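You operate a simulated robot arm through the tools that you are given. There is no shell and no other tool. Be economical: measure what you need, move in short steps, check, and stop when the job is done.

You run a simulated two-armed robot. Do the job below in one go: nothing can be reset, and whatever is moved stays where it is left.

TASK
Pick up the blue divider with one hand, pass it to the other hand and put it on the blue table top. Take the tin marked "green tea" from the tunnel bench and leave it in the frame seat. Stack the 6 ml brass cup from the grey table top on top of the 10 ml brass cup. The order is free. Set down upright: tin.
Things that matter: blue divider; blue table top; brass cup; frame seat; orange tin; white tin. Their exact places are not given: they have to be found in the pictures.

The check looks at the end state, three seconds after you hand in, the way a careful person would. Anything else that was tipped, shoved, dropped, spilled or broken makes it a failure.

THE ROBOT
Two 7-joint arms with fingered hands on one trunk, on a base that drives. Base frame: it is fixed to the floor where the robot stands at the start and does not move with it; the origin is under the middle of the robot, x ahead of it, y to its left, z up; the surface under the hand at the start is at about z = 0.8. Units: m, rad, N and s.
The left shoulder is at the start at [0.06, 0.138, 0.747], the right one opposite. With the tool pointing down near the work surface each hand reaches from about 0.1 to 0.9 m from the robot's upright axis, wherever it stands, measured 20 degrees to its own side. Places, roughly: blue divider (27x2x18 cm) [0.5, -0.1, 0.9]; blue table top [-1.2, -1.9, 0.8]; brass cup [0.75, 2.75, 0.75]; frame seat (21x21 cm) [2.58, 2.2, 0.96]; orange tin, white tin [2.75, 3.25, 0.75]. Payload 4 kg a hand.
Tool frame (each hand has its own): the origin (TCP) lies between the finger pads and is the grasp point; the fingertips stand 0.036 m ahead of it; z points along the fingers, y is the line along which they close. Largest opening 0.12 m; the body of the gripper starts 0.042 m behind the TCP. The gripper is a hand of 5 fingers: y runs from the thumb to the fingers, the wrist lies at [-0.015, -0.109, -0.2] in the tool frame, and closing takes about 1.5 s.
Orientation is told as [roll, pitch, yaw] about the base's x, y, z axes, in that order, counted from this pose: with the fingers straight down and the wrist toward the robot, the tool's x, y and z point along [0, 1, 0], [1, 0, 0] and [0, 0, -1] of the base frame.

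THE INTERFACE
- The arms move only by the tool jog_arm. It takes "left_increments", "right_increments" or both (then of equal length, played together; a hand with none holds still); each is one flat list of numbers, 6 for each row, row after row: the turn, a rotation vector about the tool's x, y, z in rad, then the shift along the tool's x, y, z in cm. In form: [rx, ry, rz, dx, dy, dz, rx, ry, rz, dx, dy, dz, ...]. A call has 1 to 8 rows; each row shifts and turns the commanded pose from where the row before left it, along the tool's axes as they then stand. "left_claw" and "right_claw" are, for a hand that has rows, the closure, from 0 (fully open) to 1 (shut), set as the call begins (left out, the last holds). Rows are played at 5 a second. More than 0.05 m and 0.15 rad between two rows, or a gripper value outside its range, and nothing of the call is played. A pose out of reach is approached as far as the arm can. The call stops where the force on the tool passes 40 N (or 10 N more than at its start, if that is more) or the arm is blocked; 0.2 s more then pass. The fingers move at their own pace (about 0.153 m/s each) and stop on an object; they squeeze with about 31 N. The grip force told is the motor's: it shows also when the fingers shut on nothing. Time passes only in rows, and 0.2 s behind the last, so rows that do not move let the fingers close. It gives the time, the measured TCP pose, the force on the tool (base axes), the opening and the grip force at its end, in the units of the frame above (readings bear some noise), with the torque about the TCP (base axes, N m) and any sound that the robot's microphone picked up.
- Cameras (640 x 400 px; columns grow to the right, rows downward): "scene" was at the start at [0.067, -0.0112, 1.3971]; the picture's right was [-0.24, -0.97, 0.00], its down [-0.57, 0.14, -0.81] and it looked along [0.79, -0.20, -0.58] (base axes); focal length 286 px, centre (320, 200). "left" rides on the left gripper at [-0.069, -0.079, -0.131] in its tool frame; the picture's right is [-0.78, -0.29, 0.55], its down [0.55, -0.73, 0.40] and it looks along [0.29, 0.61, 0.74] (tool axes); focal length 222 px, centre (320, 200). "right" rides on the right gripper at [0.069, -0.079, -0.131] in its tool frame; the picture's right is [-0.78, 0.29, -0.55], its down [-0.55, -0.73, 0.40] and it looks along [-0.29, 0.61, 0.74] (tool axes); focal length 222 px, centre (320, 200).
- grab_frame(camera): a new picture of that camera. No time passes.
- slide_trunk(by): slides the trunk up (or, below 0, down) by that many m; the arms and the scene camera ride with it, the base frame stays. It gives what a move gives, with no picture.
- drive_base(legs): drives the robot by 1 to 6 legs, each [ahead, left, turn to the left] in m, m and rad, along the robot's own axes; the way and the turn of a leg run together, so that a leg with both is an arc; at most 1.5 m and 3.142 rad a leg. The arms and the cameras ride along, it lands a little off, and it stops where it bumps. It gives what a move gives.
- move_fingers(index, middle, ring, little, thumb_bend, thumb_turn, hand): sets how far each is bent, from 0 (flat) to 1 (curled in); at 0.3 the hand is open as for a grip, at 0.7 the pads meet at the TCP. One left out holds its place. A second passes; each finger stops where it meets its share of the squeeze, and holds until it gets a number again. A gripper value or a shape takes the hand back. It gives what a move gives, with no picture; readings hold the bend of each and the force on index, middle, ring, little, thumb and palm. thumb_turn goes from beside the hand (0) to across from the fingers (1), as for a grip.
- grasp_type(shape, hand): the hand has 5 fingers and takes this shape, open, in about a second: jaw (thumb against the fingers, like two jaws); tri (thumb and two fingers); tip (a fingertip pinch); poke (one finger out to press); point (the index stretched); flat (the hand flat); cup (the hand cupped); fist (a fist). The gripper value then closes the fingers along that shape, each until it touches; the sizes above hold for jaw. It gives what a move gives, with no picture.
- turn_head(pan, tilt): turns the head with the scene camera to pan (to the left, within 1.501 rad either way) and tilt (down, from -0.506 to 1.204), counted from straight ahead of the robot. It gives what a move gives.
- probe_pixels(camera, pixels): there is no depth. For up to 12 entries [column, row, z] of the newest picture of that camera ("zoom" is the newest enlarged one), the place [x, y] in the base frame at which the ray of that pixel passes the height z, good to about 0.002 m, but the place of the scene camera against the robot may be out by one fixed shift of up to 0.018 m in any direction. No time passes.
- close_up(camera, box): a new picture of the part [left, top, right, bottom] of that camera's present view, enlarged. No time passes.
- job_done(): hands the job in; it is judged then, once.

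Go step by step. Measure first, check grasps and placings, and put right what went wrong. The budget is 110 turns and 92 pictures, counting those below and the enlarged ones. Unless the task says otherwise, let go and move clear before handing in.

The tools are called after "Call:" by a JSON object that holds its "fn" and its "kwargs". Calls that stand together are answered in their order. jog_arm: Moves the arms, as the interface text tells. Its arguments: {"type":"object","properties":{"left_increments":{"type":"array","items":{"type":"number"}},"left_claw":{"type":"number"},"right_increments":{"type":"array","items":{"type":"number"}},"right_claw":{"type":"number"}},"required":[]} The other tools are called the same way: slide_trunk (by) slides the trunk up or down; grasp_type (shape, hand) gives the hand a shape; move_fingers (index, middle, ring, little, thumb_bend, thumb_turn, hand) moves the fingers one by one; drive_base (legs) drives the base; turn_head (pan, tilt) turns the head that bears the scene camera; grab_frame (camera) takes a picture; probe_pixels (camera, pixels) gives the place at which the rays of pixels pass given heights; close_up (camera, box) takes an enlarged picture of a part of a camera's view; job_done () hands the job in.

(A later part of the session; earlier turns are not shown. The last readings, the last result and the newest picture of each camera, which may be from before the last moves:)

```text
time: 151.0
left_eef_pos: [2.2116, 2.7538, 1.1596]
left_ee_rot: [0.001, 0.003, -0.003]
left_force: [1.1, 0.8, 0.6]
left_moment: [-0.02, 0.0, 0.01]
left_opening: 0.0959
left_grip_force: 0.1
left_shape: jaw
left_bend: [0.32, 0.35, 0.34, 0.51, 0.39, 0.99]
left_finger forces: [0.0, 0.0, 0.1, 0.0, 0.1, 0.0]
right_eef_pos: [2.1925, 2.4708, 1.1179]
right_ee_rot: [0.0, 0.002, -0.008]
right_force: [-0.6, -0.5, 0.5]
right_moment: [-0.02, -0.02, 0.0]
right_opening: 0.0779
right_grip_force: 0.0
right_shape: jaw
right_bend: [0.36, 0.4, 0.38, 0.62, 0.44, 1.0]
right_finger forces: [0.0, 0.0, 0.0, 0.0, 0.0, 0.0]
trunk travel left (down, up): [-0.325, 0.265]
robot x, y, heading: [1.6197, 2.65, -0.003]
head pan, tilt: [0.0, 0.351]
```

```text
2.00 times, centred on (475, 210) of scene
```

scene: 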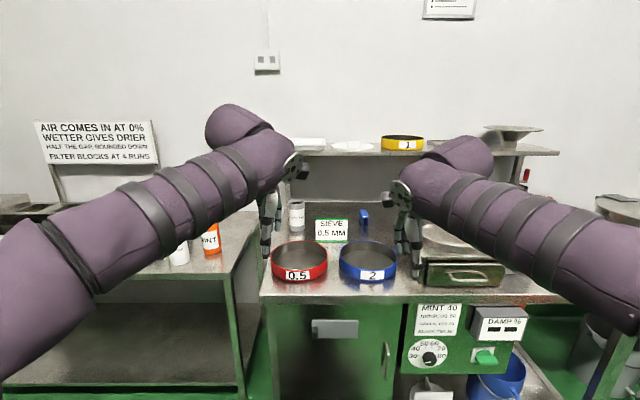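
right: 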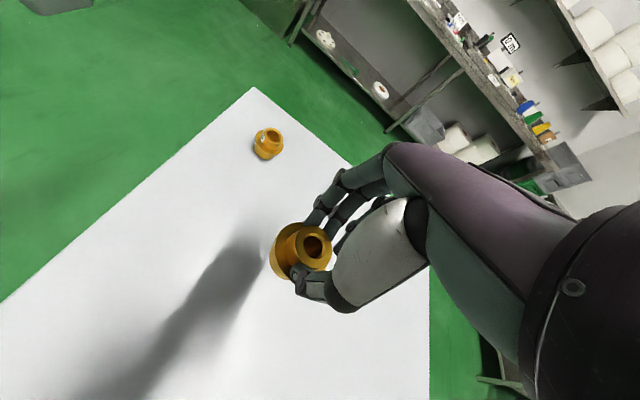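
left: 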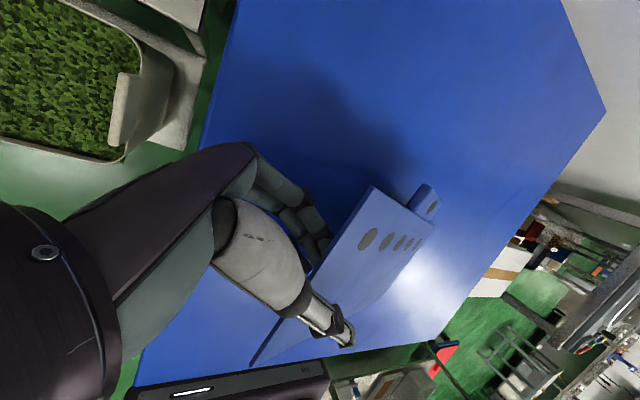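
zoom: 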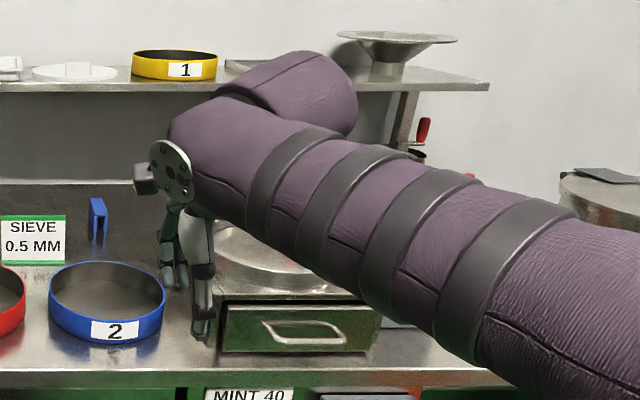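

White tin reads "…TEA"; I'll probe positions and then move in front of it.

Call:
{"fn": "probe_pixels", "kwargs": {"camera": "scene", "pixels": [[180, 264, 0.75], [213, 252, 0.75], [229, 272, 0.75], [350, 294, 0.85], [440, 252, 0.96], [455, 262, 0.96]]}}

Call:
{"fn": "drive_base", "kwargs": {"legs": [[0.15, 0.55, 0]]}}

Call:
{"fn": "turn_head", "kwargs": {"pan": 0, "tilt": 0.55}}

Call:
{"fn": "grab_frame", "kwargs": {"camera": "scene"}}

```text
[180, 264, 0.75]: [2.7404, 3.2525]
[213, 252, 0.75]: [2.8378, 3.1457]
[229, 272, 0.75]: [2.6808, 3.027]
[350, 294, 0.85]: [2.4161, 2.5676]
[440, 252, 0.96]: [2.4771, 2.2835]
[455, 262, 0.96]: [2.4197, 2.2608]
```

```text
time: 154.2
left_eef_pos: [2.3703, 3.292, 1.16]
left_ee_rot: [0.0, 0.001, -0.01]
left_force: [0.1, 0.7, 0.6]
left_moment: [-0.02, -0.01, 0.0]
left_opening: 0.0958
left_grip_force: 0.2
left_shape: jaw
left_bend: [0.32, 0.35, 0.34, 0.51, 0.39, 0.99]
left_finger forces: [0.0, 0.1, 0.0, 0.1, 0.0, 0.1]
right_eef_pos: [2.3515, 3.0084, 1.1179]
right_ee_rot: [0.001, 0.002, -0.011]
right_force: [-0.5, 0.0, -0.2]
right_moment: [0.01, -0.01, -0.05]
right_opening: 0.0779
right_grip_force: 0.1
right_shape: jaw
right_bend: [0.36, 0.4, 0.38, 0.62, 0.44, 1.0]
right_finger forces: [0.0, 0.0, 0.0, 0.1, 0.1, 0.1]
trunk travel left (down, up): [-0.325, 0.265]
robot x, y, heading: [1.7752, 3.1969, -0.009]
head pan, tilt: [0.0, 0.351]
```

```text
time: 155.0
left_eef_pos: [2.3715, 3.2916, 1.1599]
left_ee_rot: [0.001, 0.003, -0.008]
left_force: [0.3, -0.2, 0.3]
left_moment: [0.02, -0.04, 0.02]
left_opening: 0.0958
left_grip_force: 0.1
left_shape: jaw
left_bend: [0.32, 0.35, 0.34, 0.51, 0.39, 0.99]
left_finger forces: [0.1, 0.0, 0.0, 0.0, 0.0, 0.0]
right_eef_pos: [2.3501, 3.0088, 1.118]
right_ee_rot: [0.001, 0.0, -0.012]
right_force: [0.0, -0.5, 0.1]
right_moment: [-0.02, 0.01, -0.03]
right_opening: 0.0777
right_grip_force: 0.2
right_shape: jaw
right_bend: [0.36, 0.4, 0.38, 0.62, 0.44, 1.0]
right_finger forces: [0.0, 0.0, 0.0, 0.1, 0.1, 0.1]
trunk travel left (down, up): [-0.325, 0.265]
robot x, y, heading: [1.7786, 3.1953, -0.008]
head pan, tilt: [0.0, 0.55]
```

```text
14 pictures are left
```

scene: 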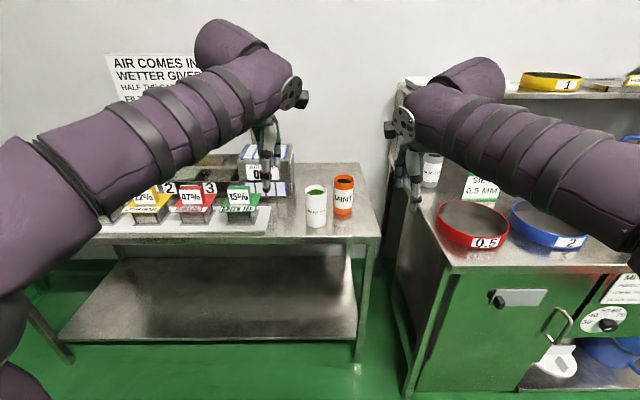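

White tin at (316,207), open-topped with green contents. Measure it.

Call:
{"fn": "close_up", "kwargs": {"camera": "scene", "box": [290, 165, 370, 235]}}

Call:
{"fn": "probe_pixels", "kwargs": {"camera": "scene", "pixels": [[316, 222, 0.75], [316, 190, 0.87], [316, 190, 0.89], [316, 190, 0.91], [305.5, 224, 0.76], [327, 224, 0.76], [343, 212, 0.75], [365, 236, 0.75]]}}

```text
5.71 times, centred on (330, 200) of scene
```

zoom: 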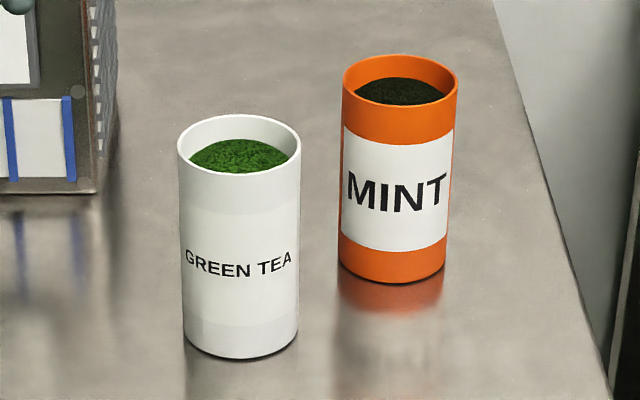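

```text
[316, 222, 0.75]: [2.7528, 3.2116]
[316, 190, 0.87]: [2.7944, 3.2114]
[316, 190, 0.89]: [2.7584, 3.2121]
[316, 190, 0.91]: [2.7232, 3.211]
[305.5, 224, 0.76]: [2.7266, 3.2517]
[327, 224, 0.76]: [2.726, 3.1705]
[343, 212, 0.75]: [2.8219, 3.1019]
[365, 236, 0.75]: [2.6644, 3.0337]
```

"GREEN TEA" confirmed; tin ≈ Ø0.078, top z≈0.89, near (2.735, 3.20) after the camera shift. Drive 0.22 ahead, tuck the right hand, and hover the left hand.

Call:
{"fn": "drive_base", "kwargs": {"legs": [[0.22, 0, 0.01]]}}

Call:
{"fn": "jog_arm", "kwargs": {"right_increments": [0, 0, 0, -2, -4, 0, 0, 0, 0, -2, -4, 0, 0, 0, 0, -2, -4, 0, 0, 0, 0, -2, -4, 0, 0, 0, 0, -2, -4, 0], "left_increments": [0, 0, 0, -1.8, 2.8, 1.5, 0, 0, 0, -1.8, 2.8, 1.5, 0, 0, 0, -1.8, 2.8, 1.5, 0, 0, 0, -1.8, 2.8, 1.5, 0, 0, 0, -1.8, 2.8, 1.5], "left_claw": 0}}

Call:
{"fn": "grab_frame", "kwargs": {"camera": "left"}}

```text
time: 156.7
left_eef_pos: [2.5971, 3.2985, 1.1591]
left_ee_rot: [0.001, 0.001, 0.004]
left_force: [0.6, -0.3, -0.6]
left_moment: [-0.01, -0.02, 0.01]
left_opening: 0.0957
left_grip_force: 0.1
left_shape: jaw
left_bend: [0.32, 0.35, 0.34, 0.51, 0.39, 0.99]
left_finger forces: [0.1, 0.1, 0.1, 0.0, 0.1, 0.0]
right_eef_pos: [2.5787, 3.0168, 1.1185]
right_ee_rot: [0.0, 0.002, 0.002]
right_force: [0.6, 0.3, 0.1]
right_moment: [0.02, 0.03, 0.02]
right_opening: 0.0781
right_grip_force: 0.1
right_shape: jaw
right_bend: [0.36, 0.4, 0.38, 0.62, 0.44, 1.0]
right_finger forces: [0.0, 0.1, 0.1, 0.1, 0.0, 0.0]
trunk travel left (down, up): [-0.325, 0.265]
robot x, y, heading: [1.9995, 3.1942, 0.003]
head pan, tilt: [0.0, 0.55]
```

```text
time: 157.9
left_eef_pos: [2.7374, 3.2085, 1.0854]
left_ee_rot: [-0.001, 0.0, 0.005]
left_force: [-0.1, -0.3, -0.6]
left_moment: [-0.04, -0.01, 0.0]
left_opening: 0.1198
left_grip_force: 0.0
left_shape: jaw
left_bend: [0.3, 0.3, 0.3, 0.3, 0.3, 0.97]
left_finger forces: [0.0, 0.0, 0.0, 0.0, 0.1, 0.0]
right_eef_pos: [2.3762, 2.9152, 1.1189]
right_ee_rot: [0.0, 0.003, 0.002]
right_force: [0.5, -0.3, -0.3]
right_moment: [0.03, -0.01, -0.02]
right_opening: 0.0781
right_grip_force: 0.0
right_shape: jaw
right_bend: [0.36, 0.4, 0.38, 0.62, 0.44, 1.0]
right_finger forces: [0.0, 0.1, 0.1, 0.0, 0.0, 0.0]
trunk travel left (down, up): [-0.325, 0.265]
robot x, y, heading: [2.0022, 3.1957, 0.006]
head pan, tilt: [0.0, 0.55]
```

```text
12 pictures are left
```

left: 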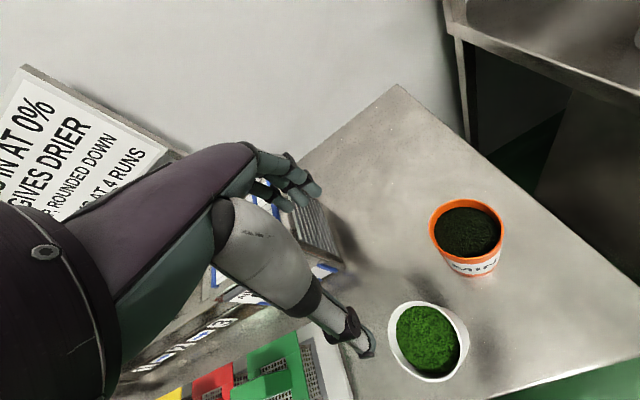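

Call:
{"fn": "probe_pixels", "kwargs": {"camera": "left", "pixels": [[429, 341, 0.88], [429, 341, 0.89], [429, 341, 0.9], [388, 330, 0.89], [469, 350, 0.89], [467, 228, 0.89]]}}

```text
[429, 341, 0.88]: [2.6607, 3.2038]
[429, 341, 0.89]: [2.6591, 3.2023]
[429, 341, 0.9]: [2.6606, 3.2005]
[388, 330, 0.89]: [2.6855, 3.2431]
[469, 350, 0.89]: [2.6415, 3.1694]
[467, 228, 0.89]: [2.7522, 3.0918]
```

The left camera gives the tin at (2.66, 3.196). Reconciling with the scene rays means the bench is at z≈0.80 and the tin top at ≈0.936. Recentre, lower a bit, and verify.

Call:
{"fn": "jog_arm", "kwargs": {"left_increments": [0, 0, 0, -0.6, -3.9, 0, 0, 0, 0, -0.6, -3.8, 0, 0, 0, 0, 0, 0, 3, 0, 0, 0, 0, 0, 2.5]}}

Call:
{"fn": "grab_frame", "kwargs": {"camera": "left"}}

Call:
{"fn": "close_up", "kwargs": {"camera": "scene", "box": [240, 150, 400, 270]}}

```text
time: 158.9
left_eef_pos: [2.6602, 3.197, 1.0288]
left_ee_rot: [0.0, 0.001, 0.005]
left_force: [0.1, 0.3, 0.1]
left_moment: [-0.03, -0.02, 0.01]
left_opening: 0.1198
left_grip_force: 0.1
left_shape: jaw
left_bend: [0.3, 0.3, 0.3, 0.3, 0.3, 0.97]
left_finger forces: [0.1, 0.0, 0.0, 0.1, 0.0, 0.1]
right_eef_pos: [2.3758, 2.9145, 1.12]
right_ee_rot: [0.0, 0.002, 0.002]
right_force: [-0.7, -1.7, 0.6]
right_moment: [0.01, 0.01, -0.04]
right_opening: 0.078
right_grip_force: 0.1
right_shape: jaw
right_bend: [0.36, 0.4, 0.38, 0.62, 0.44, 1.0]
right_finger forces: [0.0, 0.0, 0.0, 0.0, 0.0, 0.0]
trunk travel left (down, up): [-0.325, 0.265]
robot x, y, heading: [2.0023, 3.1983, 0.008]
head pan, tilt: [0.0, 0.55]
```

```text
11 pictures are left
```

left: 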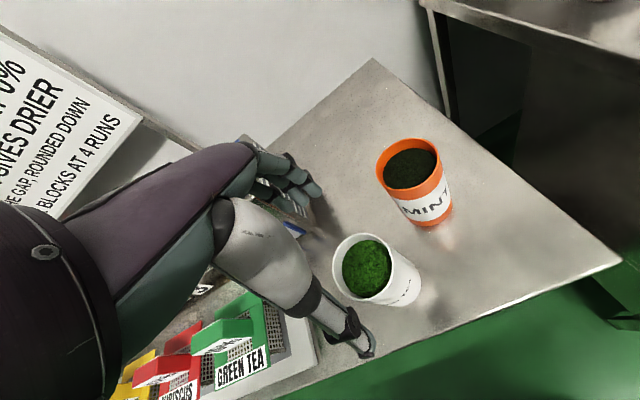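

```text
3.33 times, centred on (320, 210) of scene
```

zoom: 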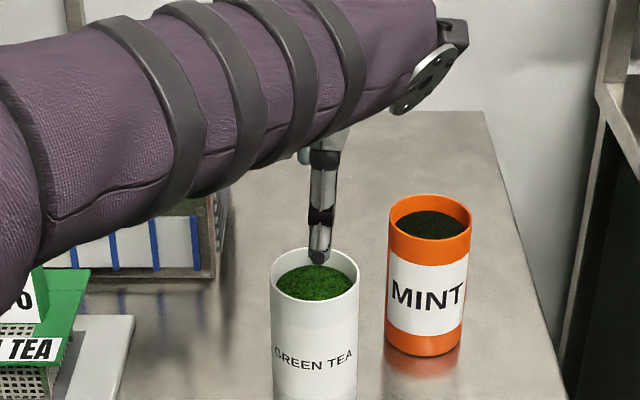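

Call:
{"fn": "probe_pixels", "kwargs": {"camera": "left", "pixels": [[364, 269, 0.9], [364, 269, 0.936], [332, 258, 0.936], [396, 278, 0.936], [412, 300, 0.8]]}}

Call:
{"fn": "probe_pixels", "kwargs": {"camera": "zoom", "pixels": [[314, 276, 0.9], [314, 276, 0.936], [425, 335, 0.8], [425, 335, 0.78], [431, 218, 0.936]]}}

```text
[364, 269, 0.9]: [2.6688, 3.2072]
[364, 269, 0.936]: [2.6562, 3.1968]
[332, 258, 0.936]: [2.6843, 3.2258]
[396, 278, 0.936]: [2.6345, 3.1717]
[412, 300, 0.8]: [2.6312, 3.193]
```

```text
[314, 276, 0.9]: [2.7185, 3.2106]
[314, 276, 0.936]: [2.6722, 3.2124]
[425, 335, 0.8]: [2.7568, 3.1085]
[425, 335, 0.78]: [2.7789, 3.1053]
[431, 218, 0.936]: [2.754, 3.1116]
```

Both cameras agree: tin at (2.656, 3.198), top 0.936. Descend to z 0.90 and close.

Call:
{"fn": "jog_arm", "kwargs": {"left_increments": [0, 0, 0, 0, -0.4, 0, 0, 0, 0, 0, 0, 3, 0, 0, 0, 0, 0, 3, 0, 0, 0, 0, 0, 3, 0, 0, 0, 0, 0, 3, 0, 0, 0, 0, 0, 0.7, 0, 0, 0, 0, 0, 0]}}

Call:
{"fn": "close_up", "kwargs": {"camera": "left", "box": [240, 170, 440, 380]}}

```text
time: 160.5
left_eef_pos: [2.6551, 3.1964, 0.9035]
left_ee_rot: [0.002, 0.003, 0.002]
left_force: [0.0, -0.4, 0.5]
left_moment: [-0.02, -0.02, -0.02]
left_opening: 0.1197
left_grip_force: 0.1
left_shape: jaw
left_bend: [0.3, 0.3, 0.3, 0.3, 0.3, 0.97]
left_finger forces: [0.1, 0.1, 0.1, 0.0, 0.1, 0.0]
right_eef_pos: [2.3759, 2.9143, 1.1198]
right_ee_rot: [0.0, 0.002, 0.002]
right_force: [0.1, 0.1, 0.1]
right_moment: [0.0, 0.06, 0.01]
right_opening: 0.0778
right_grip_force: 0.1
right_shape: jaw
right_bend: [0.36, 0.4, 0.38, 0.62, 0.44, 1.0]
right_finger forces: [0.0, 0.0, 0.1, 0.1, 0.0, 0.0]
trunk travel left (down, up): [-0.325, 0.265]
robot x, y, heading: [2.0044, 3.1955, 0.001]
head pan, tilt: [0.0, 0.55]
```

```text
1.90 times, centred on (340, 275) of left
```

zoom: 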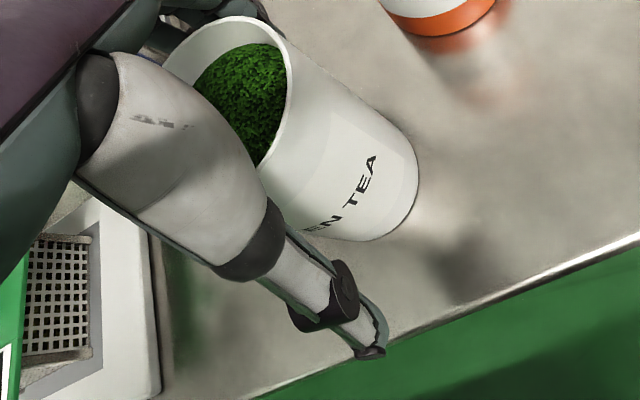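

Thumb and fingers straddle the tin with no contact. Close.

Call:
{"fn": "jog_arm", "kwargs": {"left_increments": [0, 0, 0, 0, 0, 0, 0, 0, 0, 0, 0, 0, 0, 0, 0, 0, 0, 0, 0, 0, 0, 0, 0, 0, 0, 0, 0, 0, 0, 0, 0, 0, 0, 0, 0, 0], "left_claw": 1.0}}

Call:
{"fn": "jog_arm", "kwargs": {"left_increments": [0, 0, 0, 0, 0, -1.5, 0, 0, 0, 0, 0, -3, 0, 0, 0, 0, 0, -3, 0, 0, 0, 0, 0, 0]}}

Call:
{"fn": "grab_frame", "kwargs": {"camera": "scene"}}

```text
time: 161.9
left_eef_pos: [2.6555, 3.1969, 0.9024]
left_ee_rot: [0.001, 0.002, 0.002]
left_force: [-0.5, -0.2, -0.8]
left_moment: [-0.01, 0.02, -0.01]
left_opening: 0.0661
left_grip_force: 31.4
left_shape: jaw
left_bend: [0.4, 0.41, 0.45, 0.69, 0.54, 1.0]
left_finger forces: [18.7, 5.5, 2.9, 0.0, 27.1, 0.0]
right_eef_pos: [2.3766, 2.9144, 1.1194]
right_ee_rot: [0.0, 0.001, 0.001]
right_force: [-0.3, 0.0, 0.0]
right_moment: [-0.01, 0.0, 0.03]
right_opening: 0.0779
right_grip_force: 0.1
right_shape: jaw
right_bend: [0.36, 0.4, 0.38, 0.62, 0.44, 1.0]
right_finger forces: [0.1, 0.0, 0.0, 0.0, 0.0, 0.0]
trunk travel left (down, up): [-0.325, 0.265]
robot x, y, heading: [2.0063, 3.1982, 0.001]
head pan, tilt: [0.0, 0.55]
```

```text
time: 162.9
left_eef_pos: [2.6552, 3.1966, 0.9782]
left_ee_rot: [0.0, 0.001, 0.004]
left_force: [-0.7, 0.1, 0.1]
left_moment: [-0.03, -0.01, -0.01]
left_opening: 0.0662
left_grip_force: 31.3
left_shape: jaw
left_bend: [0.4, 0.42, 0.45, 0.69, 0.54, 1.0]
left_finger forces: [18.7, 5.4, 2.9, 0.0, 27.0, 0.1]
right_eef_pos: [2.3757, 2.914, 1.1199]
right_ee_rot: [-0.001, 0.003, 0.001]
right_force: [-0.1, -0.5, 0.3]
right_moment: [-0.02, 0.0, 0.01]
right_opening: 0.078
right_grip_force: 0.1
right_shape: jaw
right_bend: [0.36, 0.4, 0.38, 0.62, 0.44, 1.0]
right_finger forces: [0.1, 0.0, 0.0, 0.1, 0.0, 0.1]
trunk travel left (down, up): [-0.325, 0.265]
robot x, y, heading: [2.0016, 3.1929, 0.002]
head pan, tilt: [0.0, 0.55]
```

```text
8 pictures are left
```

scene: 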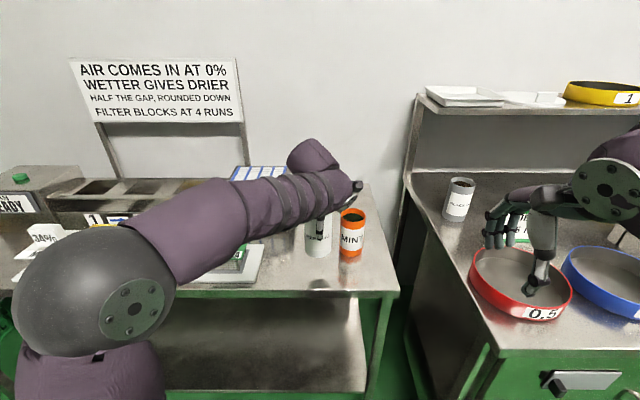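

Tin lifted upright. Raise it further, back off, and strafe to the drier unit.

Call:
{"fn": "jog_arm", "kwargs": {"left_increments": [0, 0, 0, 0, 0, -4, 0, 0, 0, 0, 0, -4, 0, 0, 0, 0, -2, -4, 0, 0, 0, 0, -2, -4, 0, 0, 0, 0, -2, -3]}}

Call:
{"fn": "drive_base", "kwargs": {"legs": [[-0.35, 0, 0], [0, -1.05, 0]]}}

Call:
{"fn": "turn_head", "kwargs": {"pan": -0.15, "tilt": 0.5}}

Call:
{"fn": "grab_frame", "kwargs": {"camera": "scene"}}

```text
time: 164.1
left_eef_pos: [2.5931, 3.1973, 1.1707]
left_ee_rot: [0.001, 0.001, 0.001]
left_force: [0.0, 0.1, -0.9]
left_moment: [-0.01, -0.01, -0.01]
left_opening: 0.0662
left_grip_force: 30.8
left_shape: jaw
left_bend: [0.4, 0.42, 0.45, 0.69, 0.54, 1.0]
left_finger forces: [18.7, 5.5, 2.8, 0.0, 26.8, 0.0]
right_eef_pos: [2.3759, 2.9139, 1.12]
right_ee_rot: [-0.001, 0.0, 0.001]
right_force: [0.1, 0.1, 0.4]
right_moment: [0.01, 0.02, -0.04]
right_opening: 0.0779
right_grip_force: 0.1
right_shape: jaw
right_bend: [0.36, 0.4, 0.38, 0.62, 0.44, 1.0]
right_finger forces: [0.1, 0.0, 0.1, 0.0, 0.0, 0.1]
trunk travel left (down, up): [-0.325, 0.265]
robot x, y, heading: [2.0061, 3.1971, 0.006]
head pan, tilt: [0.0, 0.55]
```

```text
time: 171.5
left_eef_pos: [2.242, 2.1112, 1.1691]
left_ee_rot: [-0.002, 0.001, 0.006]
left_force: [-0.6, 0.0, -0.1]
left_moment: [-0.02, 0.01, 0.01]
left_opening: 0.0661
left_grip_force: 31.1
left_shape: jaw
left_bend: [0.4, 0.42, 0.45, 0.69, 0.54, 1.0]
left_finger forces: [18.6, 5.4, 2.8, 0.0, 26.9, 0.0]
right_eef_pos: [2.0255, 1.829, 1.1193]
right_ee_rot: [0.0, 0.0, 0.0]
right_force: [-0.3, -0.3, 0.4]
right_moment: [0.02, 0.03, -0.03]
right_opening: 0.0777
right_grip_force: 0.1
right_shape: jaw
right_bend: [0.36, 0.4, 0.38, 0.62, 0.44, 1.0]
right_finger forces: [0.0, 0.0, 0.1, 0.0, 0.0, 0.1]
trunk travel left (down, up): [-0.325, 0.265]
robot x, y, heading: [1.6487, 2.1091, 0.003]
head pan, tilt: [0.0, 0.55]
```

```text
time: 172.2
left_eef_pos: [2.2423, 2.1118, 1.1713]
left_ee_rot: [0.0, 0.001, 0.005]
left_force: [-0.6, 0.0, 0.0]
left_moment: [-0.01, -0.01, 0.01]
left_opening: 0.0659
left_grip_force: 30.7
left_shape: jaw
left_bend: [0.4, 0.42, 0.45, 0.69, 0.54, 1.0]
left_finger forces: [18.6, 5.5, 2.8, 0.0, 26.9, 0.0]
right_eef_pos: [2.0255, 1.8289, 1.1201]
right_ee_rot: [-0.001, 0.003, 0.002]
right_force: [0.4, 0.1, 0.7]
right_moment: [0.0, 0.0, 0.02]
right_opening: 0.0779
right_grip_force: 0.0
right_shape: jaw
right_bend: [0.36, 0.4, 0.38, 0.62, 0.44, 1.0]
right_finger forces: [0.0, 0.1, 0.0, 0.0, 0.0, 0.0]
trunk travel left (down, up): [-0.325, 0.265]
robot x, y, heading: [1.6525, 2.1082, 0.005]
head pan, tilt: [-0.15, 0.499]
```

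```text
7 pictures are left
```

scene: 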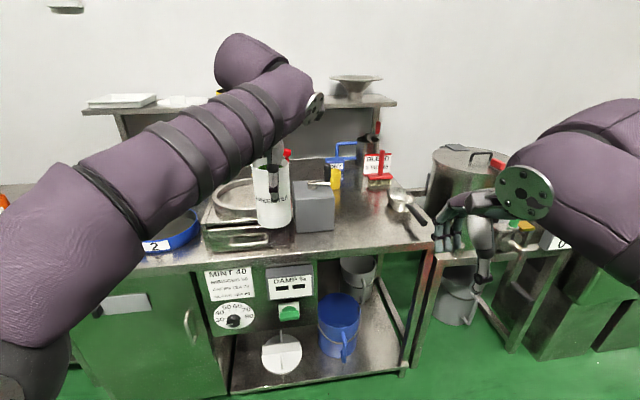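

The frame seat looks to be the square frame with round recess on the green drawer unit, px (245,205). Zoom on it.

Call:
{"fn": "close_up", "kwargs": {"camera": "scene", "box": [190, 160, 350, 270]}}

```text
3.64 times, centred on (270, 215) of scene
```

zoom: 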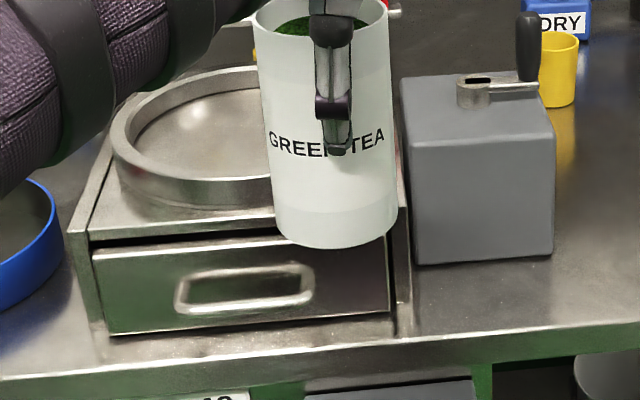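

Call:
{"fn": "grab_frame", "kwargs": {"camera": "left"}}

Call:
{"fn": "probe_pixels", "kwargs": {"camera": "zoom", "pixels": [[112, 140, 0.94], [112, 140, 0.96], [112, 140, 0.98], [85, 236, 0.94], [85, 236, 0.96], [385, 210, 0.94], [385, 210, 0.96], [215, 68, 0.96], [205, 208, 0.95], [110, 335, 0.82], [110, 335, 0.85]]}}

```text
5 pictures are left
```

left: 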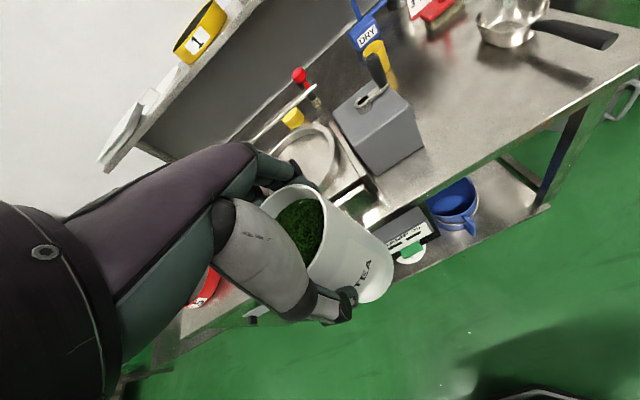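

```text
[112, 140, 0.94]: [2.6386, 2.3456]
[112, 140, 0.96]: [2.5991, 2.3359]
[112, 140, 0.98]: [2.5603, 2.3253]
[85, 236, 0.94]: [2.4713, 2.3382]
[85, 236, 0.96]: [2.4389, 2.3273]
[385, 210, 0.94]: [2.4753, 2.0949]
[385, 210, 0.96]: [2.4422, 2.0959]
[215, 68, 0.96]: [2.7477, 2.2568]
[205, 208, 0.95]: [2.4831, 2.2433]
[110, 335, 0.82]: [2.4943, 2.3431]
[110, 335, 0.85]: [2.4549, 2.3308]
```

Call:
{"fn": "probe_pixels", "kwargs": {"camera": "left", "pixels": [[341, 165, 0.92], [341, 165, 0.96], [341, 165, 0.98], [314, 123, 0.92], [314, 123, 0.96], [366, 184, 0.92], [366, 184, 0.96], [320, 190, 0.96], [385, 178, 0.85], [424, 148, 0.85], [424, 148, 0.8]]}}

Call:
{"fn": "close_up", "kwargs": {"camera": "left", "box": [240, 100, 440, 240]}}

Call:
{"fn": "probe_pixels", "kwargs": {"camera": "scene", "pixels": [[334, 229, 0.85], [334, 229, 0.8], [299, 232, 0.8], [299, 232, 0.85]]}}

```text
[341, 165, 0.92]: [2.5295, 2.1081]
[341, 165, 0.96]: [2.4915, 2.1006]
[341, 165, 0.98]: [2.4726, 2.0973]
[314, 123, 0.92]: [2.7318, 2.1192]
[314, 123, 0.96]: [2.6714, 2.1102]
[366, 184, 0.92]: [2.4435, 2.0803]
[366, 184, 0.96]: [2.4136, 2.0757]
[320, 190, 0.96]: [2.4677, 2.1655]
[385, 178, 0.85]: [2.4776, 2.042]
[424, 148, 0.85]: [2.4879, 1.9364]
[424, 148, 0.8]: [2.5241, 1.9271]
```

```text
2.86 times, centred on (340, 170) of left
```

zoom: 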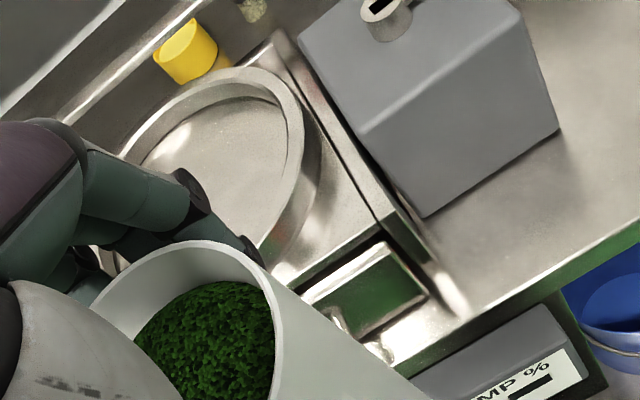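

```text
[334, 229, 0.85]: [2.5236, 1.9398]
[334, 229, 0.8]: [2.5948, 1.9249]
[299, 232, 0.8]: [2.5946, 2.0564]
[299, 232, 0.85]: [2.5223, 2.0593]
```

Both cameras agree: ring centre ≈ (2.555, 2.198), plate z ≈ 0.96, ring rim ≈ 0.985. Tuck the right hand, drive 0.2 ahead and 0.09 left.

Call:
{"fn": "jog_arm", "kwargs": {"right_increments": [0, 0, 0, 0, -3.5, 0, 0, 0, 0, 0, -3.5, 0, 0, 0, 0, 0, -3, 0]}}

Call:
{"fn": "drive_base", "kwargs": {"legs": [[0.2, 0.09, 0]]}}

```text
time: 173.0
left_eef_pos: [2.2419, 2.1105, 1.1698]
left_ee_rot: [-0.001, 0.001, 0.005]
left_force: [-1.0, 0.3, 0.0]
left_moment: [-0.02, 0.0, 0.03]
left_opening: 0.066
left_grip_force: 30.8
left_shape: jaw
left_bend: [0.4, 0.42, 0.45, 0.69, 0.54, 1.0]
left_finger forces: [18.7, 5.4, 2.8, 0.0, 27.0, 0.1]
right_eef_pos: [1.9234, 1.8291, 1.1197]
right_ee_rot: [-0.002, 0.003, 0.004]
right_force: [0.6, -0.5, -0.3]
right_moment: [0.0, -0.01, -0.01]
right_opening: 0.0782
right_grip_force: 0.1
right_shape: jaw
right_bend: [0.36, 0.4, 0.38, 0.62, 0.44, 1.0]
right_finger forces: [0.0, 0.0, 0.1, 0.0, 0.0, 0.1]
trunk travel left (down, up): [-0.325, 0.265]
robot x, y, heading: [1.6544, 2.1082, 0.004]
head pan, tilt: [-0.15, 0.499]
```

```text
time: 174.7
left_eef_pos: [2.4414, 2.1992, 1.1686]
left_ee_rot: [0.0, 0.002, 0.002]
left_force: [0.5, 0.7, -1.2]
left_moment: [0.0, 0.02, 0.02]
left_opening: 0.0665
left_grip_force: 30.7
left_shape: jaw
left_bend: [0.4, 0.42, 0.45, 0.69, 0.54, 1.0]
left_finger forces: [18.6, 5.5, 2.8, 0.0, 26.9, 0.0]
right_eef_pos: [2.1214, 1.9164, 1.1191]
right_ee_rot: [-0.002, 0.002, 0.002]
right_force: [1.0, 0.4, 0.3]
right_moment: [-0.02, 0.02, 0.01]
right_opening: 0.0779
right_grip_force: 0.0
right_shape: jaw
right_bend: [0.36, 0.4, 0.38, 0.62, 0.44, 1.0]
right_finger forces: [0.1, 0.0, 0.0, 0.0, 0.0, 0.1]
trunk travel left (down, up): [-0.325, 0.265]
robot x, y, heading: [1.8501, 2.1935, 0.005]
head pan, tilt: [-0.15, 0.499]
```

Call:
{"fn": "jog_arm", "kwargs": {"left_increments": [0, 0, 0, 0, 3.8, 0, 0, 0, 0, 0, 3.8, 0, 0, 0, 0, 0, 3.8, 0, 0, 0, 0, 0, 0, 3, 0, 0, 0, 0, 0, 2.5, 0, 0, 0, 0, 0, 0]}}

Call:
{"fn": "close_up", "kwargs": {"camera": "scene", "box": [200, 130, 400, 270]}}

```text
time: 176.1
left_eef_pos: [2.5447, 2.2039, 1.1502]
left_ee_rot: [-0.001, 0.001, 0.004]
left_force: [-0.4, 0.2, -1.3]
left_moment: [-0.02, 0.03, -0.02]
left_opening: 0.0661
left_grip_force: 30.7
left_shape: jaw
left_bend: [0.4, 0.42, 0.45, 0.69, 0.55, 1.0]
left_finger forces: [18.6, 5.7, 2.7, 0.0, 26.8, 0.1]
left hand out of reach, approached as far as the arm can: row 3, 4, 5
right_eef_pos: [2.121, 1.9172, 1.1205]
right_ee_rot: [0.0, 0.003, 0.002]
right_force: [0.7, 0.2, -0.1]
right_moment: [0.05, 0.01, 0.01]
right_opening: 0.078
right_grip_force: 0.0
right_shape: jaw
right_bend: [0.36, 0.4, 0.38, 0.62, 0.44, 1.0]
right_finger forces: [0.0, 0.0, 0.0, 0.0, 0.1, 0.1]
trunk travel left (down, up): [-0.325, 0.265]
robot x, y, heading: [1.848, 2.1984, 0.007]
head pan, tilt: [-0.15, 0.499]
```

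```text
2.86 times, centred on (300, 200) of scene
```

zoom: 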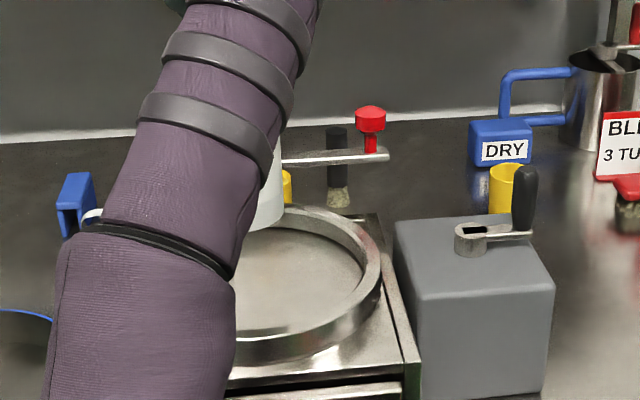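

At the reach limit; drive 0.08 m closer.

Call:
{"fn": "drive_base", "kwargs": {"legs": [[0.08, 0, 0]]}}

Call:
{"fn": "jog_arm", "kwargs": {"left_increments": [0, 0, 0, 0, -4, 0, 0, 0, 0, 0, -3, 0, 0, 0, 0, 0, 0, 0]}}

Call:
{"fn": "probe_pixels", "kwargs": {"camera": "zoom", "pixels": [[380, 268, 0.985], [292, 206, 0.985], [300, 340, 0.985], [305, 362, 0.965], [418, 362, 0.965], [380, 268, 0.975]]}}

```text
time: 177.2
left_eef_pos: [2.6245, 2.2036, 1.1495]
left_ee_rot: [-0.002, 0.004, 0.004]
left_force: [0.7, 0.6, -0.7]
left_moment: [-0.02, 0.01, -0.01]
left_opening: 0.0661
left_grip_force: 30.7
left_shape: jaw
left_bend: [0.4, 0.42, 0.45, 0.69, 0.55, 1.0]
left_finger forces: [18.6, 5.5, 2.7, 0.0, 26.7, 0.0]
right_eef_pos: [2.2008, 1.9159, 1.119]
right_ee_rot: [0.0, 0.003, 0.0]
right_force: [1.0, 0.1, 0.8]
right_moment: [0.0, 0.02, -0.02]
right_opening: 0.0778
right_grip_force: 0.0
right_shape: jaw
right_bend: [0.36, 0.4, 0.38, 0.62, 0.44, 1.0]
right_finger forces: [0.0, 0.0, 0.0, 0.0, 0.1, 0.0]
trunk travel left (down, up): [-0.325, 0.265]
robot x, y, heading: [1.9331, 2.1996, 0.001]
head pan, tilt: [-0.15, 0.499]
```

```text
time: 178.0
left_eef_pos: [2.6238, 2.2041, 1.149]
left_ee_rot: [-0.001, 0.002, 0.005]
left_force: [-0.2, -0.5, -1.4]
left_moment: [0.02, -0.02, 0.02]
left_opening: 0.0661
left_grip_force: 30.8
left_shape: jaw
left_bend: [0.4, 0.42, 0.45, 0.69, 0.55, 1.0]
left_finger forces: [18.7, 5.6, 2.7, 0.0, 26.8, 0.1]
left hand out of reach, approached as far as the arm can: row 1, 2
right_eef_pos: [2.2016, 1.9162, 1.1207]
right_ee_rot: [-0.001, 0.0, 0.001]
right_force: [0.7, -0.5, -0.3]
right_moment: [0.01, -0.02, 0.03]
right_opening: 0.0778
right_grip_force: 0.0
right_shape: jaw
right_bend: [0.36, 0.4, 0.38, 0.62, 0.44, 1.0]
right_finger forces: [0.0, 0.1, 0.1, 0.0, 0.0, 0.0]
trunk travel left (down, up): [-0.325, 0.265]
robot x, y, heading: [1.9283, 2.1991, 0.002]
head pan, tilt: [-0.15, 0.499]
```

```text
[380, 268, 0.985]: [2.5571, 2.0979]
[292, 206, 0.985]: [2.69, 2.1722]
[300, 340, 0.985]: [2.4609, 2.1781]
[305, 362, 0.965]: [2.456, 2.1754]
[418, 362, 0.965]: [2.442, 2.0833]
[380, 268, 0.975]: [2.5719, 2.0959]
```

The arm seems stuck at a joint limit. Try moving up and back, out of that posture.

Call:
{"fn": "jog_arm", "kwargs": {"left_increments": [0, 0, 0, 0, -4, -2, 0, 0, 0, 0, -4, -2, 0, 0, 0, 0, 0, -1, 0, 0, 0, 0, 0, 0]}}

```text
time: 179.0
left_eef_pos: [2.6235, 2.2018, 1.1594]
left_ee_rot: [0.001, 0.002, 0.003]
left_force: [-0.6, 0.0, -0.7]
left_moment: [-0.03, -0.02, -0.01]
left_opening: 0.0662
left_grip_force: 30.9
left_shape: jaw
left_bend: [0.4, 0.42, 0.45, 0.69, 0.55, 1.0]
left_finger forces: [18.6, 5.6, 2.7, 0.0, 26.7, 0.0]
left hand out of reach, approached as far as the arm can: row 1, 2
right_eef_pos: [2.2011, 1.9165, 1.1204]
right_ee_rot: [0.001, 0.002, 0.002]
right_force: [-0.8, 0.5, -0.2]
right_moment: [0.01, -0.03, 0.0]
right_opening: 0.0779
right_grip_force: 0.2
right_shape: jaw
right_bend: [0.36, 0.4, 0.38, 0.62, 0.44, 1.0]
right_finger forces: [0.0, 0.1, 0.0, 0.0, 0.1, 0.0]
trunk travel left (down, up): [-0.325, 0.265]
robot x, y, heading: [1.9318, 2.1971, 0.004]
head pan, tilt: [-0.15, 0.499]
```

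Try smaller steps.

Call:
{"fn": "jog_arm", "kwargs": {"left_increments": [0, 0, 0, 0, 0, -1, 0, 0, 0, 0, 0, -1, 0, 0, 0, 0, -1, 0, 0, 0, 0, 0, -1, 0, 0, 0, 0, 1, -1, 0, 0, 0, 0, 1, 0, 0]}}

```text
time: 180.4
left_eef_pos: [2.5861, 2.2261, 1.1714]
left_ee_rot: [0.001, 0.001, 0.003]
left_force: [0.1, 0.5, -0.2]
left_moment: [0.0, 0.01, 0.0]
left_opening: 0.0662
left_grip_force: 30.9
left_shape: jaw
left_bend: [0.4, 0.42, 0.45, 0.69, 0.55, 1.0]
left_finger forces: [18.5, 5.6, 2.6, 0.0, 26.6, 0.0]
left hand out of reach, approached as far as the arm can: row 1, 2
right_eef_pos: [2.2006, 1.9161, 1.12]
right_ee_rot: [0.0, 0.002, 0.002]
right_force: [0.0, 0.3, -0.6]
right_moment: [-0.02, -0.02, 0.01]
right_opening: 0.0779
right_grip_force: 0.0
right_shape: jaw
right_bend: [0.36, 0.4, 0.38, 0.62, 0.44, 1.0]
right_finger forces: [0.0, 0.0, 0.0, 0.1, 0.0, 0.1]
trunk travel left (down, up): [-0.325, 0.265]
robot x, y, heading: [1.9234, 2.1973, 0.008]
head pan, tilt: [-0.15, 0.499]
```

It moves again. Position above the seat centre in small rows, then I'll lower with the trunk.

Call:
{"fn": "jog_arm", "kwargs": {"left_increments": [0, 0, 0, -1, -1, 0, 0, 0, 0, -1, -1, 0, 0, 0, 0, -0.8, -1.1, 0, 0, 0, 0, 0, 0, 0]}}

```text
time: 181.4
left_eef_pos: [2.5553, 2.1966, 1.172]
left_ee_rot: [-0.001, 0.002, 0.004]
left_force: [-0.3, -0.6, -1.0]
left_moment: [-0.02, -0.02, -0.01]
left_opening: 0.0661
left_grip_force: 31.3
left_shape: jaw
left_bend: [0.4, 0.42, 0.45, 0.69, 0.55, 1.0]
left_finger forces: [18.5, 5.5, 2.6, 0.0, 26.5, 0.1]
right_eef_pos: [2.2014, 1.9173, 1.1196]
right_ee_rot: [0.0, 0.002, 0.0]
right_force: [-0.2, -0.2, 0.4]
right_moment: [0.01, -0.01, 0.04]
right_opening: 0.0779
right_grip_force: 0.0
right_shape: jaw
right_bend: [0.36, 0.4, 0.38, 0.62, 0.44, 1.0]
right_finger forces: [0.0, 0.0, 0.0, 0.0, 0.1, 0.1]
trunk travel left (down, up): [-0.325, 0.265]
robot x, y, heading: [1.9291, 2.2009, 0.003]
head pan, tilt: [-0.15, 0.499]
```

Exactly over the ring. Slide the trunk down 0.085.

Call:
{"fn": "slide_trunk", "kwargs": {"by": -0.085}}

Call:
{"fn": "close_up", "kwargs": {"camera": "scene", "box": [200, 130, 400, 330]}}

```text
time: 182.6
left_eef_pos: [2.5561, 2.1959, 1.0878]
left_ee_rot: [0.0, 0.003, 0.003]
left_force: [1.3, 0.0, -0.6]
left_moment: [0.01, 0.02, 0.0]
left_opening: 0.0661
left_grip_force: 31.3
left_shape: jaw
left_bend: [0.4, 0.42, 0.45, 0.69, 0.55, 1.0]
left_finger forces: [18.5, 5.6, 2.5, 0.0, 26.5, 0.0]
right_eef_pos: [2.2009, 1.9173, 1.036]
right_ee_rot: [0.001, 0.003, 0.001]
right_force: [-0.8, 0.1, 0.4]
right_moment: [-0.01, 0.0, 0.0]
right_opening: 0.078
right_grip_force: 0.2
right_shape: jaw
right_bend: [0.36, 0.4, 0.38, 0.62, 0.44, 1.0]
right_finger forces: [0.0, 0.1, 0.0, 0.1, 0.0, 0.1]
trunk travel left (down, up): [-0.24, 0.35]
robot x, y, heading: [1.9278, 2.1984, -0.001]
head pan, tilt: [-0.15, 0.499]
```

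```text
2.00 times, centred on (300, 230) of scene
```

zoom: 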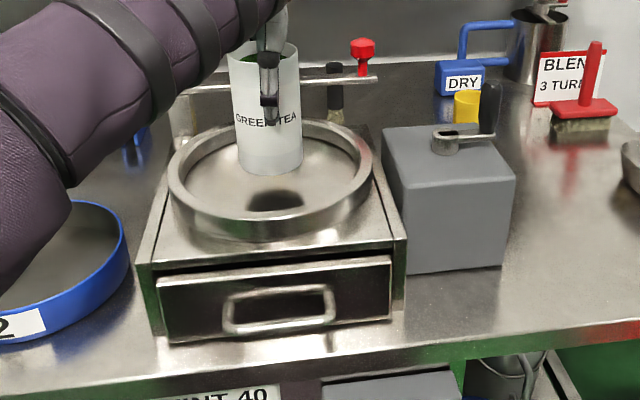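

Nicely centred, just above the ring floor. Lower in small steps.

Call:
{"fn": "slide_trunk", "kwargs": {"by": -0.015}}

Call:
{"fn": "slide_trunk", "kwargs": {"by": -0.006}}

```text
time: 183.2
left_eef_pos: [2.5562, 2.1951, 1.0721]
left_ee_rot: [0.001, 0.001, 0.003]
left_force: [-0.4, -0.8, -0.5]
left_moment: [0.01, 0.01, 0.05]
left_opening: 0.0661
left_grip_force: 31.0
left_shape: jaw
left_bend: [0.4, 0.42, 0.45, 0.69, 0.55, 1.0]
left_finger forces: [18.5, 5.6, 2.7, 0.0, 26.6, 0.0]
right_eef_pos: [2.2006, 1.9161, 1.0205]
right_ee_rot: [0.0, 0.002, 0.001]
right_force: [-0.5, -0.5, 0.0]
right_moment: [-0.02, -0.03, 0.03]
right_opening: 0.0779
right_grip_force: 0.0
right_shape: jaw
right_bend: [0.36, 0.4, 0.38, 0.62, 0.44, 1.0]
right_finger forces: [0.0, 0.0, 0.0, 0.0, 0.0, 0.0]
trunk travel left (down, up): [-0.225, 0.365]
robot x, y, heading: [1.9324, 2.1992, 0.002]
head pan, tilt: [-0.15, 0.499]
```

```text
time: 183.8
left_eef_pos: [2.5551, 2.1958, 1.0653]
left_ee_rot: [-0.001, 0.001, 0.003]
left_force: [0.0, -0.4, -0.9]
left_moment: [-0.01, 0.03, -0.03]
left_opening: 0.0659
left_grip_force: 31.3
left_shape: jaw
left_bend: [0.4, 0.42, 0.45, 0.69, 0.55, 1.0]
left_finger forces: [18.5, 5.6, 2.6, 0.1, 26.6, 0.1]
right_eef_pos: [2.2007, 1.9162, 1.0139]
right_ee_rot: [0.001, 0.002, -0.001]
right_force: [-0.3, 0.3, -0.2]
right_moment: [0.01, 0.01, -0.01]
right_opening: 0.0781
right_grip_force: 0.0
right_shape: jaw
right_bend: [0.36, 0.4, 0.38, 0.62, 0.44, 1.0]
right_finger forces: [0.0, 0.1, 0.1, 0.1, 0.0, 0.0]
trunk travel left (down, up): [-0.219, 0.371]
robot x, y, heading: [1.9297, 2.2004, 0.002]
head pan, tilt: [-0.15, 0.499]
```

Call:
{"fn": "slide_trunk", "kwargs": {"by": -0.005}}

Call:
{"fn": "slide_trunk", "kwargs": {"by": -0.004}}

```text
time: 184.3
left_eef_pos: [2.5548, 2.1968, 1.0606]
left_ee_rot: [0.0, 0.002, 0.003]
left_force: [0.6, 0.6, -1.0]
left_moment: [0.02, -0.01, 0.02]
left_opening: 0.0662
left_grip_force: 31.3
left_shape: jaw
left_bend: [0.4, 0.42, 0.45, 0.69, 0.55, 1.0]
left_finger forces: [18.5, 5.7, 2.7, 0.1, 26.6, 0.1]
right_eef_pos: [2.2011, 1.9159, 1.008]
right_ee_rot: [0.001, 0.0, -0.002]
right_force: [-0.8, -0.2, -0.2]
right_moment: [-0.03, 0.04, 0.04]
right_opening: 0.0777
right_grip_force: 0.0
right_shape: jaw
right_bend: [0.36, 0.4, 0.38, 0.62, 0.44, 1.0]
right_finger forces: [0.1, 0.0, 0.0, 0.0, 0.0, 0.1]
trunk travel left (down, up): [-0.214, 0.376]
robot x, y, heading: [1.9301, 2.1972, 0.003]
head pan, tilt: [-0.15, 0.499]
```

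```text
time: 184.8
left_eef_pos: [2.5541, 2.1955, 1.0569]
left_ee_rot: [-0.002, 0.001, 0.003]
left_force: [0.4, 0.4, -0.2]
left_moment: [-0.01, -0.02, 0.02]
left_opening: 0.066
left_grip_force: 31.4
left_shape: jaw
left_bend: [0.4, 0.42, 0.45, 0.69, 0.55, 1.0]
left_finger forces: [18.5, 5.6, 2.7, 0.1, 26.6, 0.0]
right_eef_pos: [2.2005, 1.9159, 1.0046]
right_ee_rot: [0.0, 0.001, -0.001]
right_force: [-1.0, 0.2, -0.6]
right_moment: [0.0, 0.01, 0.03]
right_opening: 0.0778
right_grip_force: 0.0
right_shape: jaw
right_bend: [0.36, 0.4, 0.38, 0.62, 0.44, 1.0]
right_finger forces: [0.0, 0.0, 0.0, 0.0, 0.0, 0.1]
trunk travel left (down, up): [-0.21, 0.38]
robot x, y, heading: [1.9309, 2.1968, -0.003]
head pan, tilt: [-0.15, 0.499]
```

Call:
{"fn": "slide_trunk", "kwargs": {"by": -0.004}}

Call:
{"fn": "slide_trunk", "kwargs": {"by": -0.003}}

Call:
{"fn": "slide_trunk", "kwargs": {"by": -0.003}}

```text
time: 185.3
left_eef_pos: [2.5547, 2.1964, 1.0549]
left_ee_rot: [-0.001, -0.002, 0.005]
left_force: [0.6, 0.1, 10.8]
left_moment: [0.03, -0.1, -0.02]
left_opening: 0.0662
left_grip_force: 30.8
left_shape: jaw
left_bend: [0.4, 0.42, 0.45, 0.69, 0.55, 1.0]
left_finger forces: [18.9, 6.3, 3.0, 0.1, 27.2, 0.1]
right_eef_pos: [2.201, 1.9155, 1.0018]
right_ee_rot: [0.0, 0.0, 0.0]
right_force: [0.2, 0.0, -0.2]
right_moment: [-0.02, -0.02, -0.01]
right_opening: 0.0779
right_grip_force: 0.1
right_shape: jaw
right_bend: [0.36, 0.4, 0.38, 0.62, 0.44, 1.0]
right_finger forces: [0.0, 0.0, 0.0, 0.1, 0.0, 0.0]
trunk travel left (down, up): [-0.206, 0.384]
robot x, y, heading: [1.9276, 2.1984, 0.004]
head pan, tilt: [-0.15, 0.499]
```

```text
time: 185.9
left_eef_pos: [2.5544, 2.1969, 1.0535]
left_ee_rot: [-0.002, -0.005, 0.004]
left_force: [2.7, -0.4, 27.8]
left_moment: [0.04, -0.22, -0.04]
left_opening: 0.067
left_grip_force: 31.1
left_shape: jaw
left_bend: [0.39, 0.41, 0.45, 0.69, 0.55, 1.0]
left_finger forces: [20.4, 7.2, 3.9, 0.0, 28.4, 0.0]
right_eef_pos: [2.2006, 1.9163, 0.9996]
right_ee_rot: [0.0, 0.001, 0.002]
right_force: [-0.4, 0.2, 0.2]
right_moment: [0.02, 0.04, -0.01]
right_opening: 0.0779
right_grip_force: 0.0
right_shape: jaw
right_bend: [0.36, 0.4, 0.38, 0.62, 0.44, 1.0]
right_finger forces: [0.1, 0.1, 0.0, 0.0, 0.0, 0.0]
trunk travel left (down, up): [-0.203, 0.387]
robot x, y, heading: [1.9283, 2.1957, 0.002]
head pan, tilt: [-0.15, 0.499]
```

```text
time: 186.3
left_eef_pos: [2.5538, 2.1958, 1.0557]
left_ee_rot: [-0.007, -0.012, 0.004]
left_force: [-0.5, 0.1, 13.6]
left_moment: [-0.05, 0.19, -0.05]
left_opening: 0.0666
left_grip_force: 31.1
left_shape: jaw
left_bend: [0.39, 0.41, 0.45, 0.69, 0.55, 1.0]
left_finger forces: [18.8, 6.6, 3.6, 0.1, 29.6, 0.1]
right_eef_pos: [2.1999, 1.9155, 0.995]
right_ee_rot: [-0.003, 0.002, 0.002]
right_force: [-0.7, 0.4, -0.4]
right_moment: [-0.04, -0.01, 0.02]
right_opening: 0.0779
right_grip_force: 0.1
right_shape: jaw
right_bend: [0.36, 0.4, 0.38, 0.62, 0.44, 1.0]
right_finger forces: [0.0, 0.0, 0.0, 0.1, 0.0, 0.0]
trunk travel left (down, up): [-0.201, 0.389]
robot x, y, heading: [1.9314, 2.1997, 0.002]
head pan, tilt: [-0.15, 0.499]
stopped: the force on the tool passed its limit at 41 N (the readings are from after the stop); the commanded pose is now the measured one
```

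The tin is seated (contact at TCP z ≈1.055). Open and raise straight up.

Call:
{"fn": "jog_arm", "kwargs": {"left_increments": [0, 0, 0, 0, 0, 0, 0, 0, 0, 0, 0, 0, 0, 0, 0, 0, 0, 0, 0, 0, 0, 0, 0, 0, 0, 0, 0, 0, 0, 0, 0, 0, 0, 0, 0, 0], "left_claw": 0}}

Call:
{"fn": "close_up", "kwargs": {"camera": "scene", "box": [230, 100, 370, 240]}}

```text
time: 187.7
left_eef_pos: [2.5549, 2.1973, 1.0524]
left_ee_rot: [-0.002, -0.007, 0.003]
left_force: [0.1, 0.5, -0.3]
left_moment: [-0.01, -0.01, 0.03]
left_opening: 0.1195
left_grip_force: 0.1
left_shape: jaw
left_bend: [0.3, 0.3, 0.3, 0.3, 0.3, 0.97]
left_finger forces: [0.0, 0.0, 0.0, 0.1, 0.1, 0.1]
right_eef_pos: [2.2001, 1.9166, 0.995]
right_ee_rot: [0.001, 0.001, 0.0]
right_force: [0.6, 0.5, 0.6]
right_moment: [0.02, 0.01, 0.0]
right_opening: 0.0779
right_grip_force: 0.0
right_shape: jaw
right_bend: [0.36, 0.4, 0.38, 0.62, 0.44, 1.0]
right_finger forces: [0.1, 0.1, 0.1, 0.1, 0.1, 0.1]
trunk travel left (down, up): [-0.201, 0.389]
robot x, y, heading: [1.9281, 2.2007, -0.001]
head pan, tilt: [-0.15, 0.499]
```

```text
2.86 times, centred on (300, 170) of scene
```

zoom: 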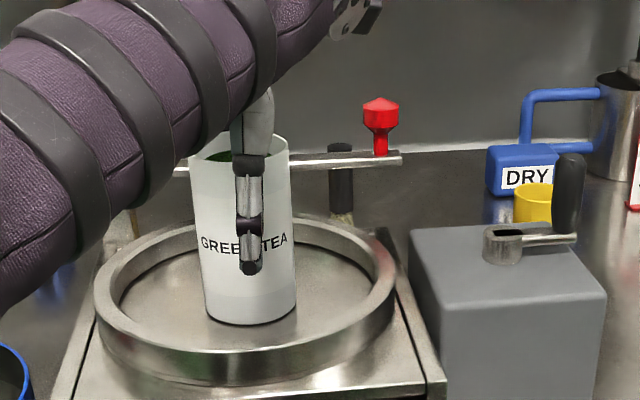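

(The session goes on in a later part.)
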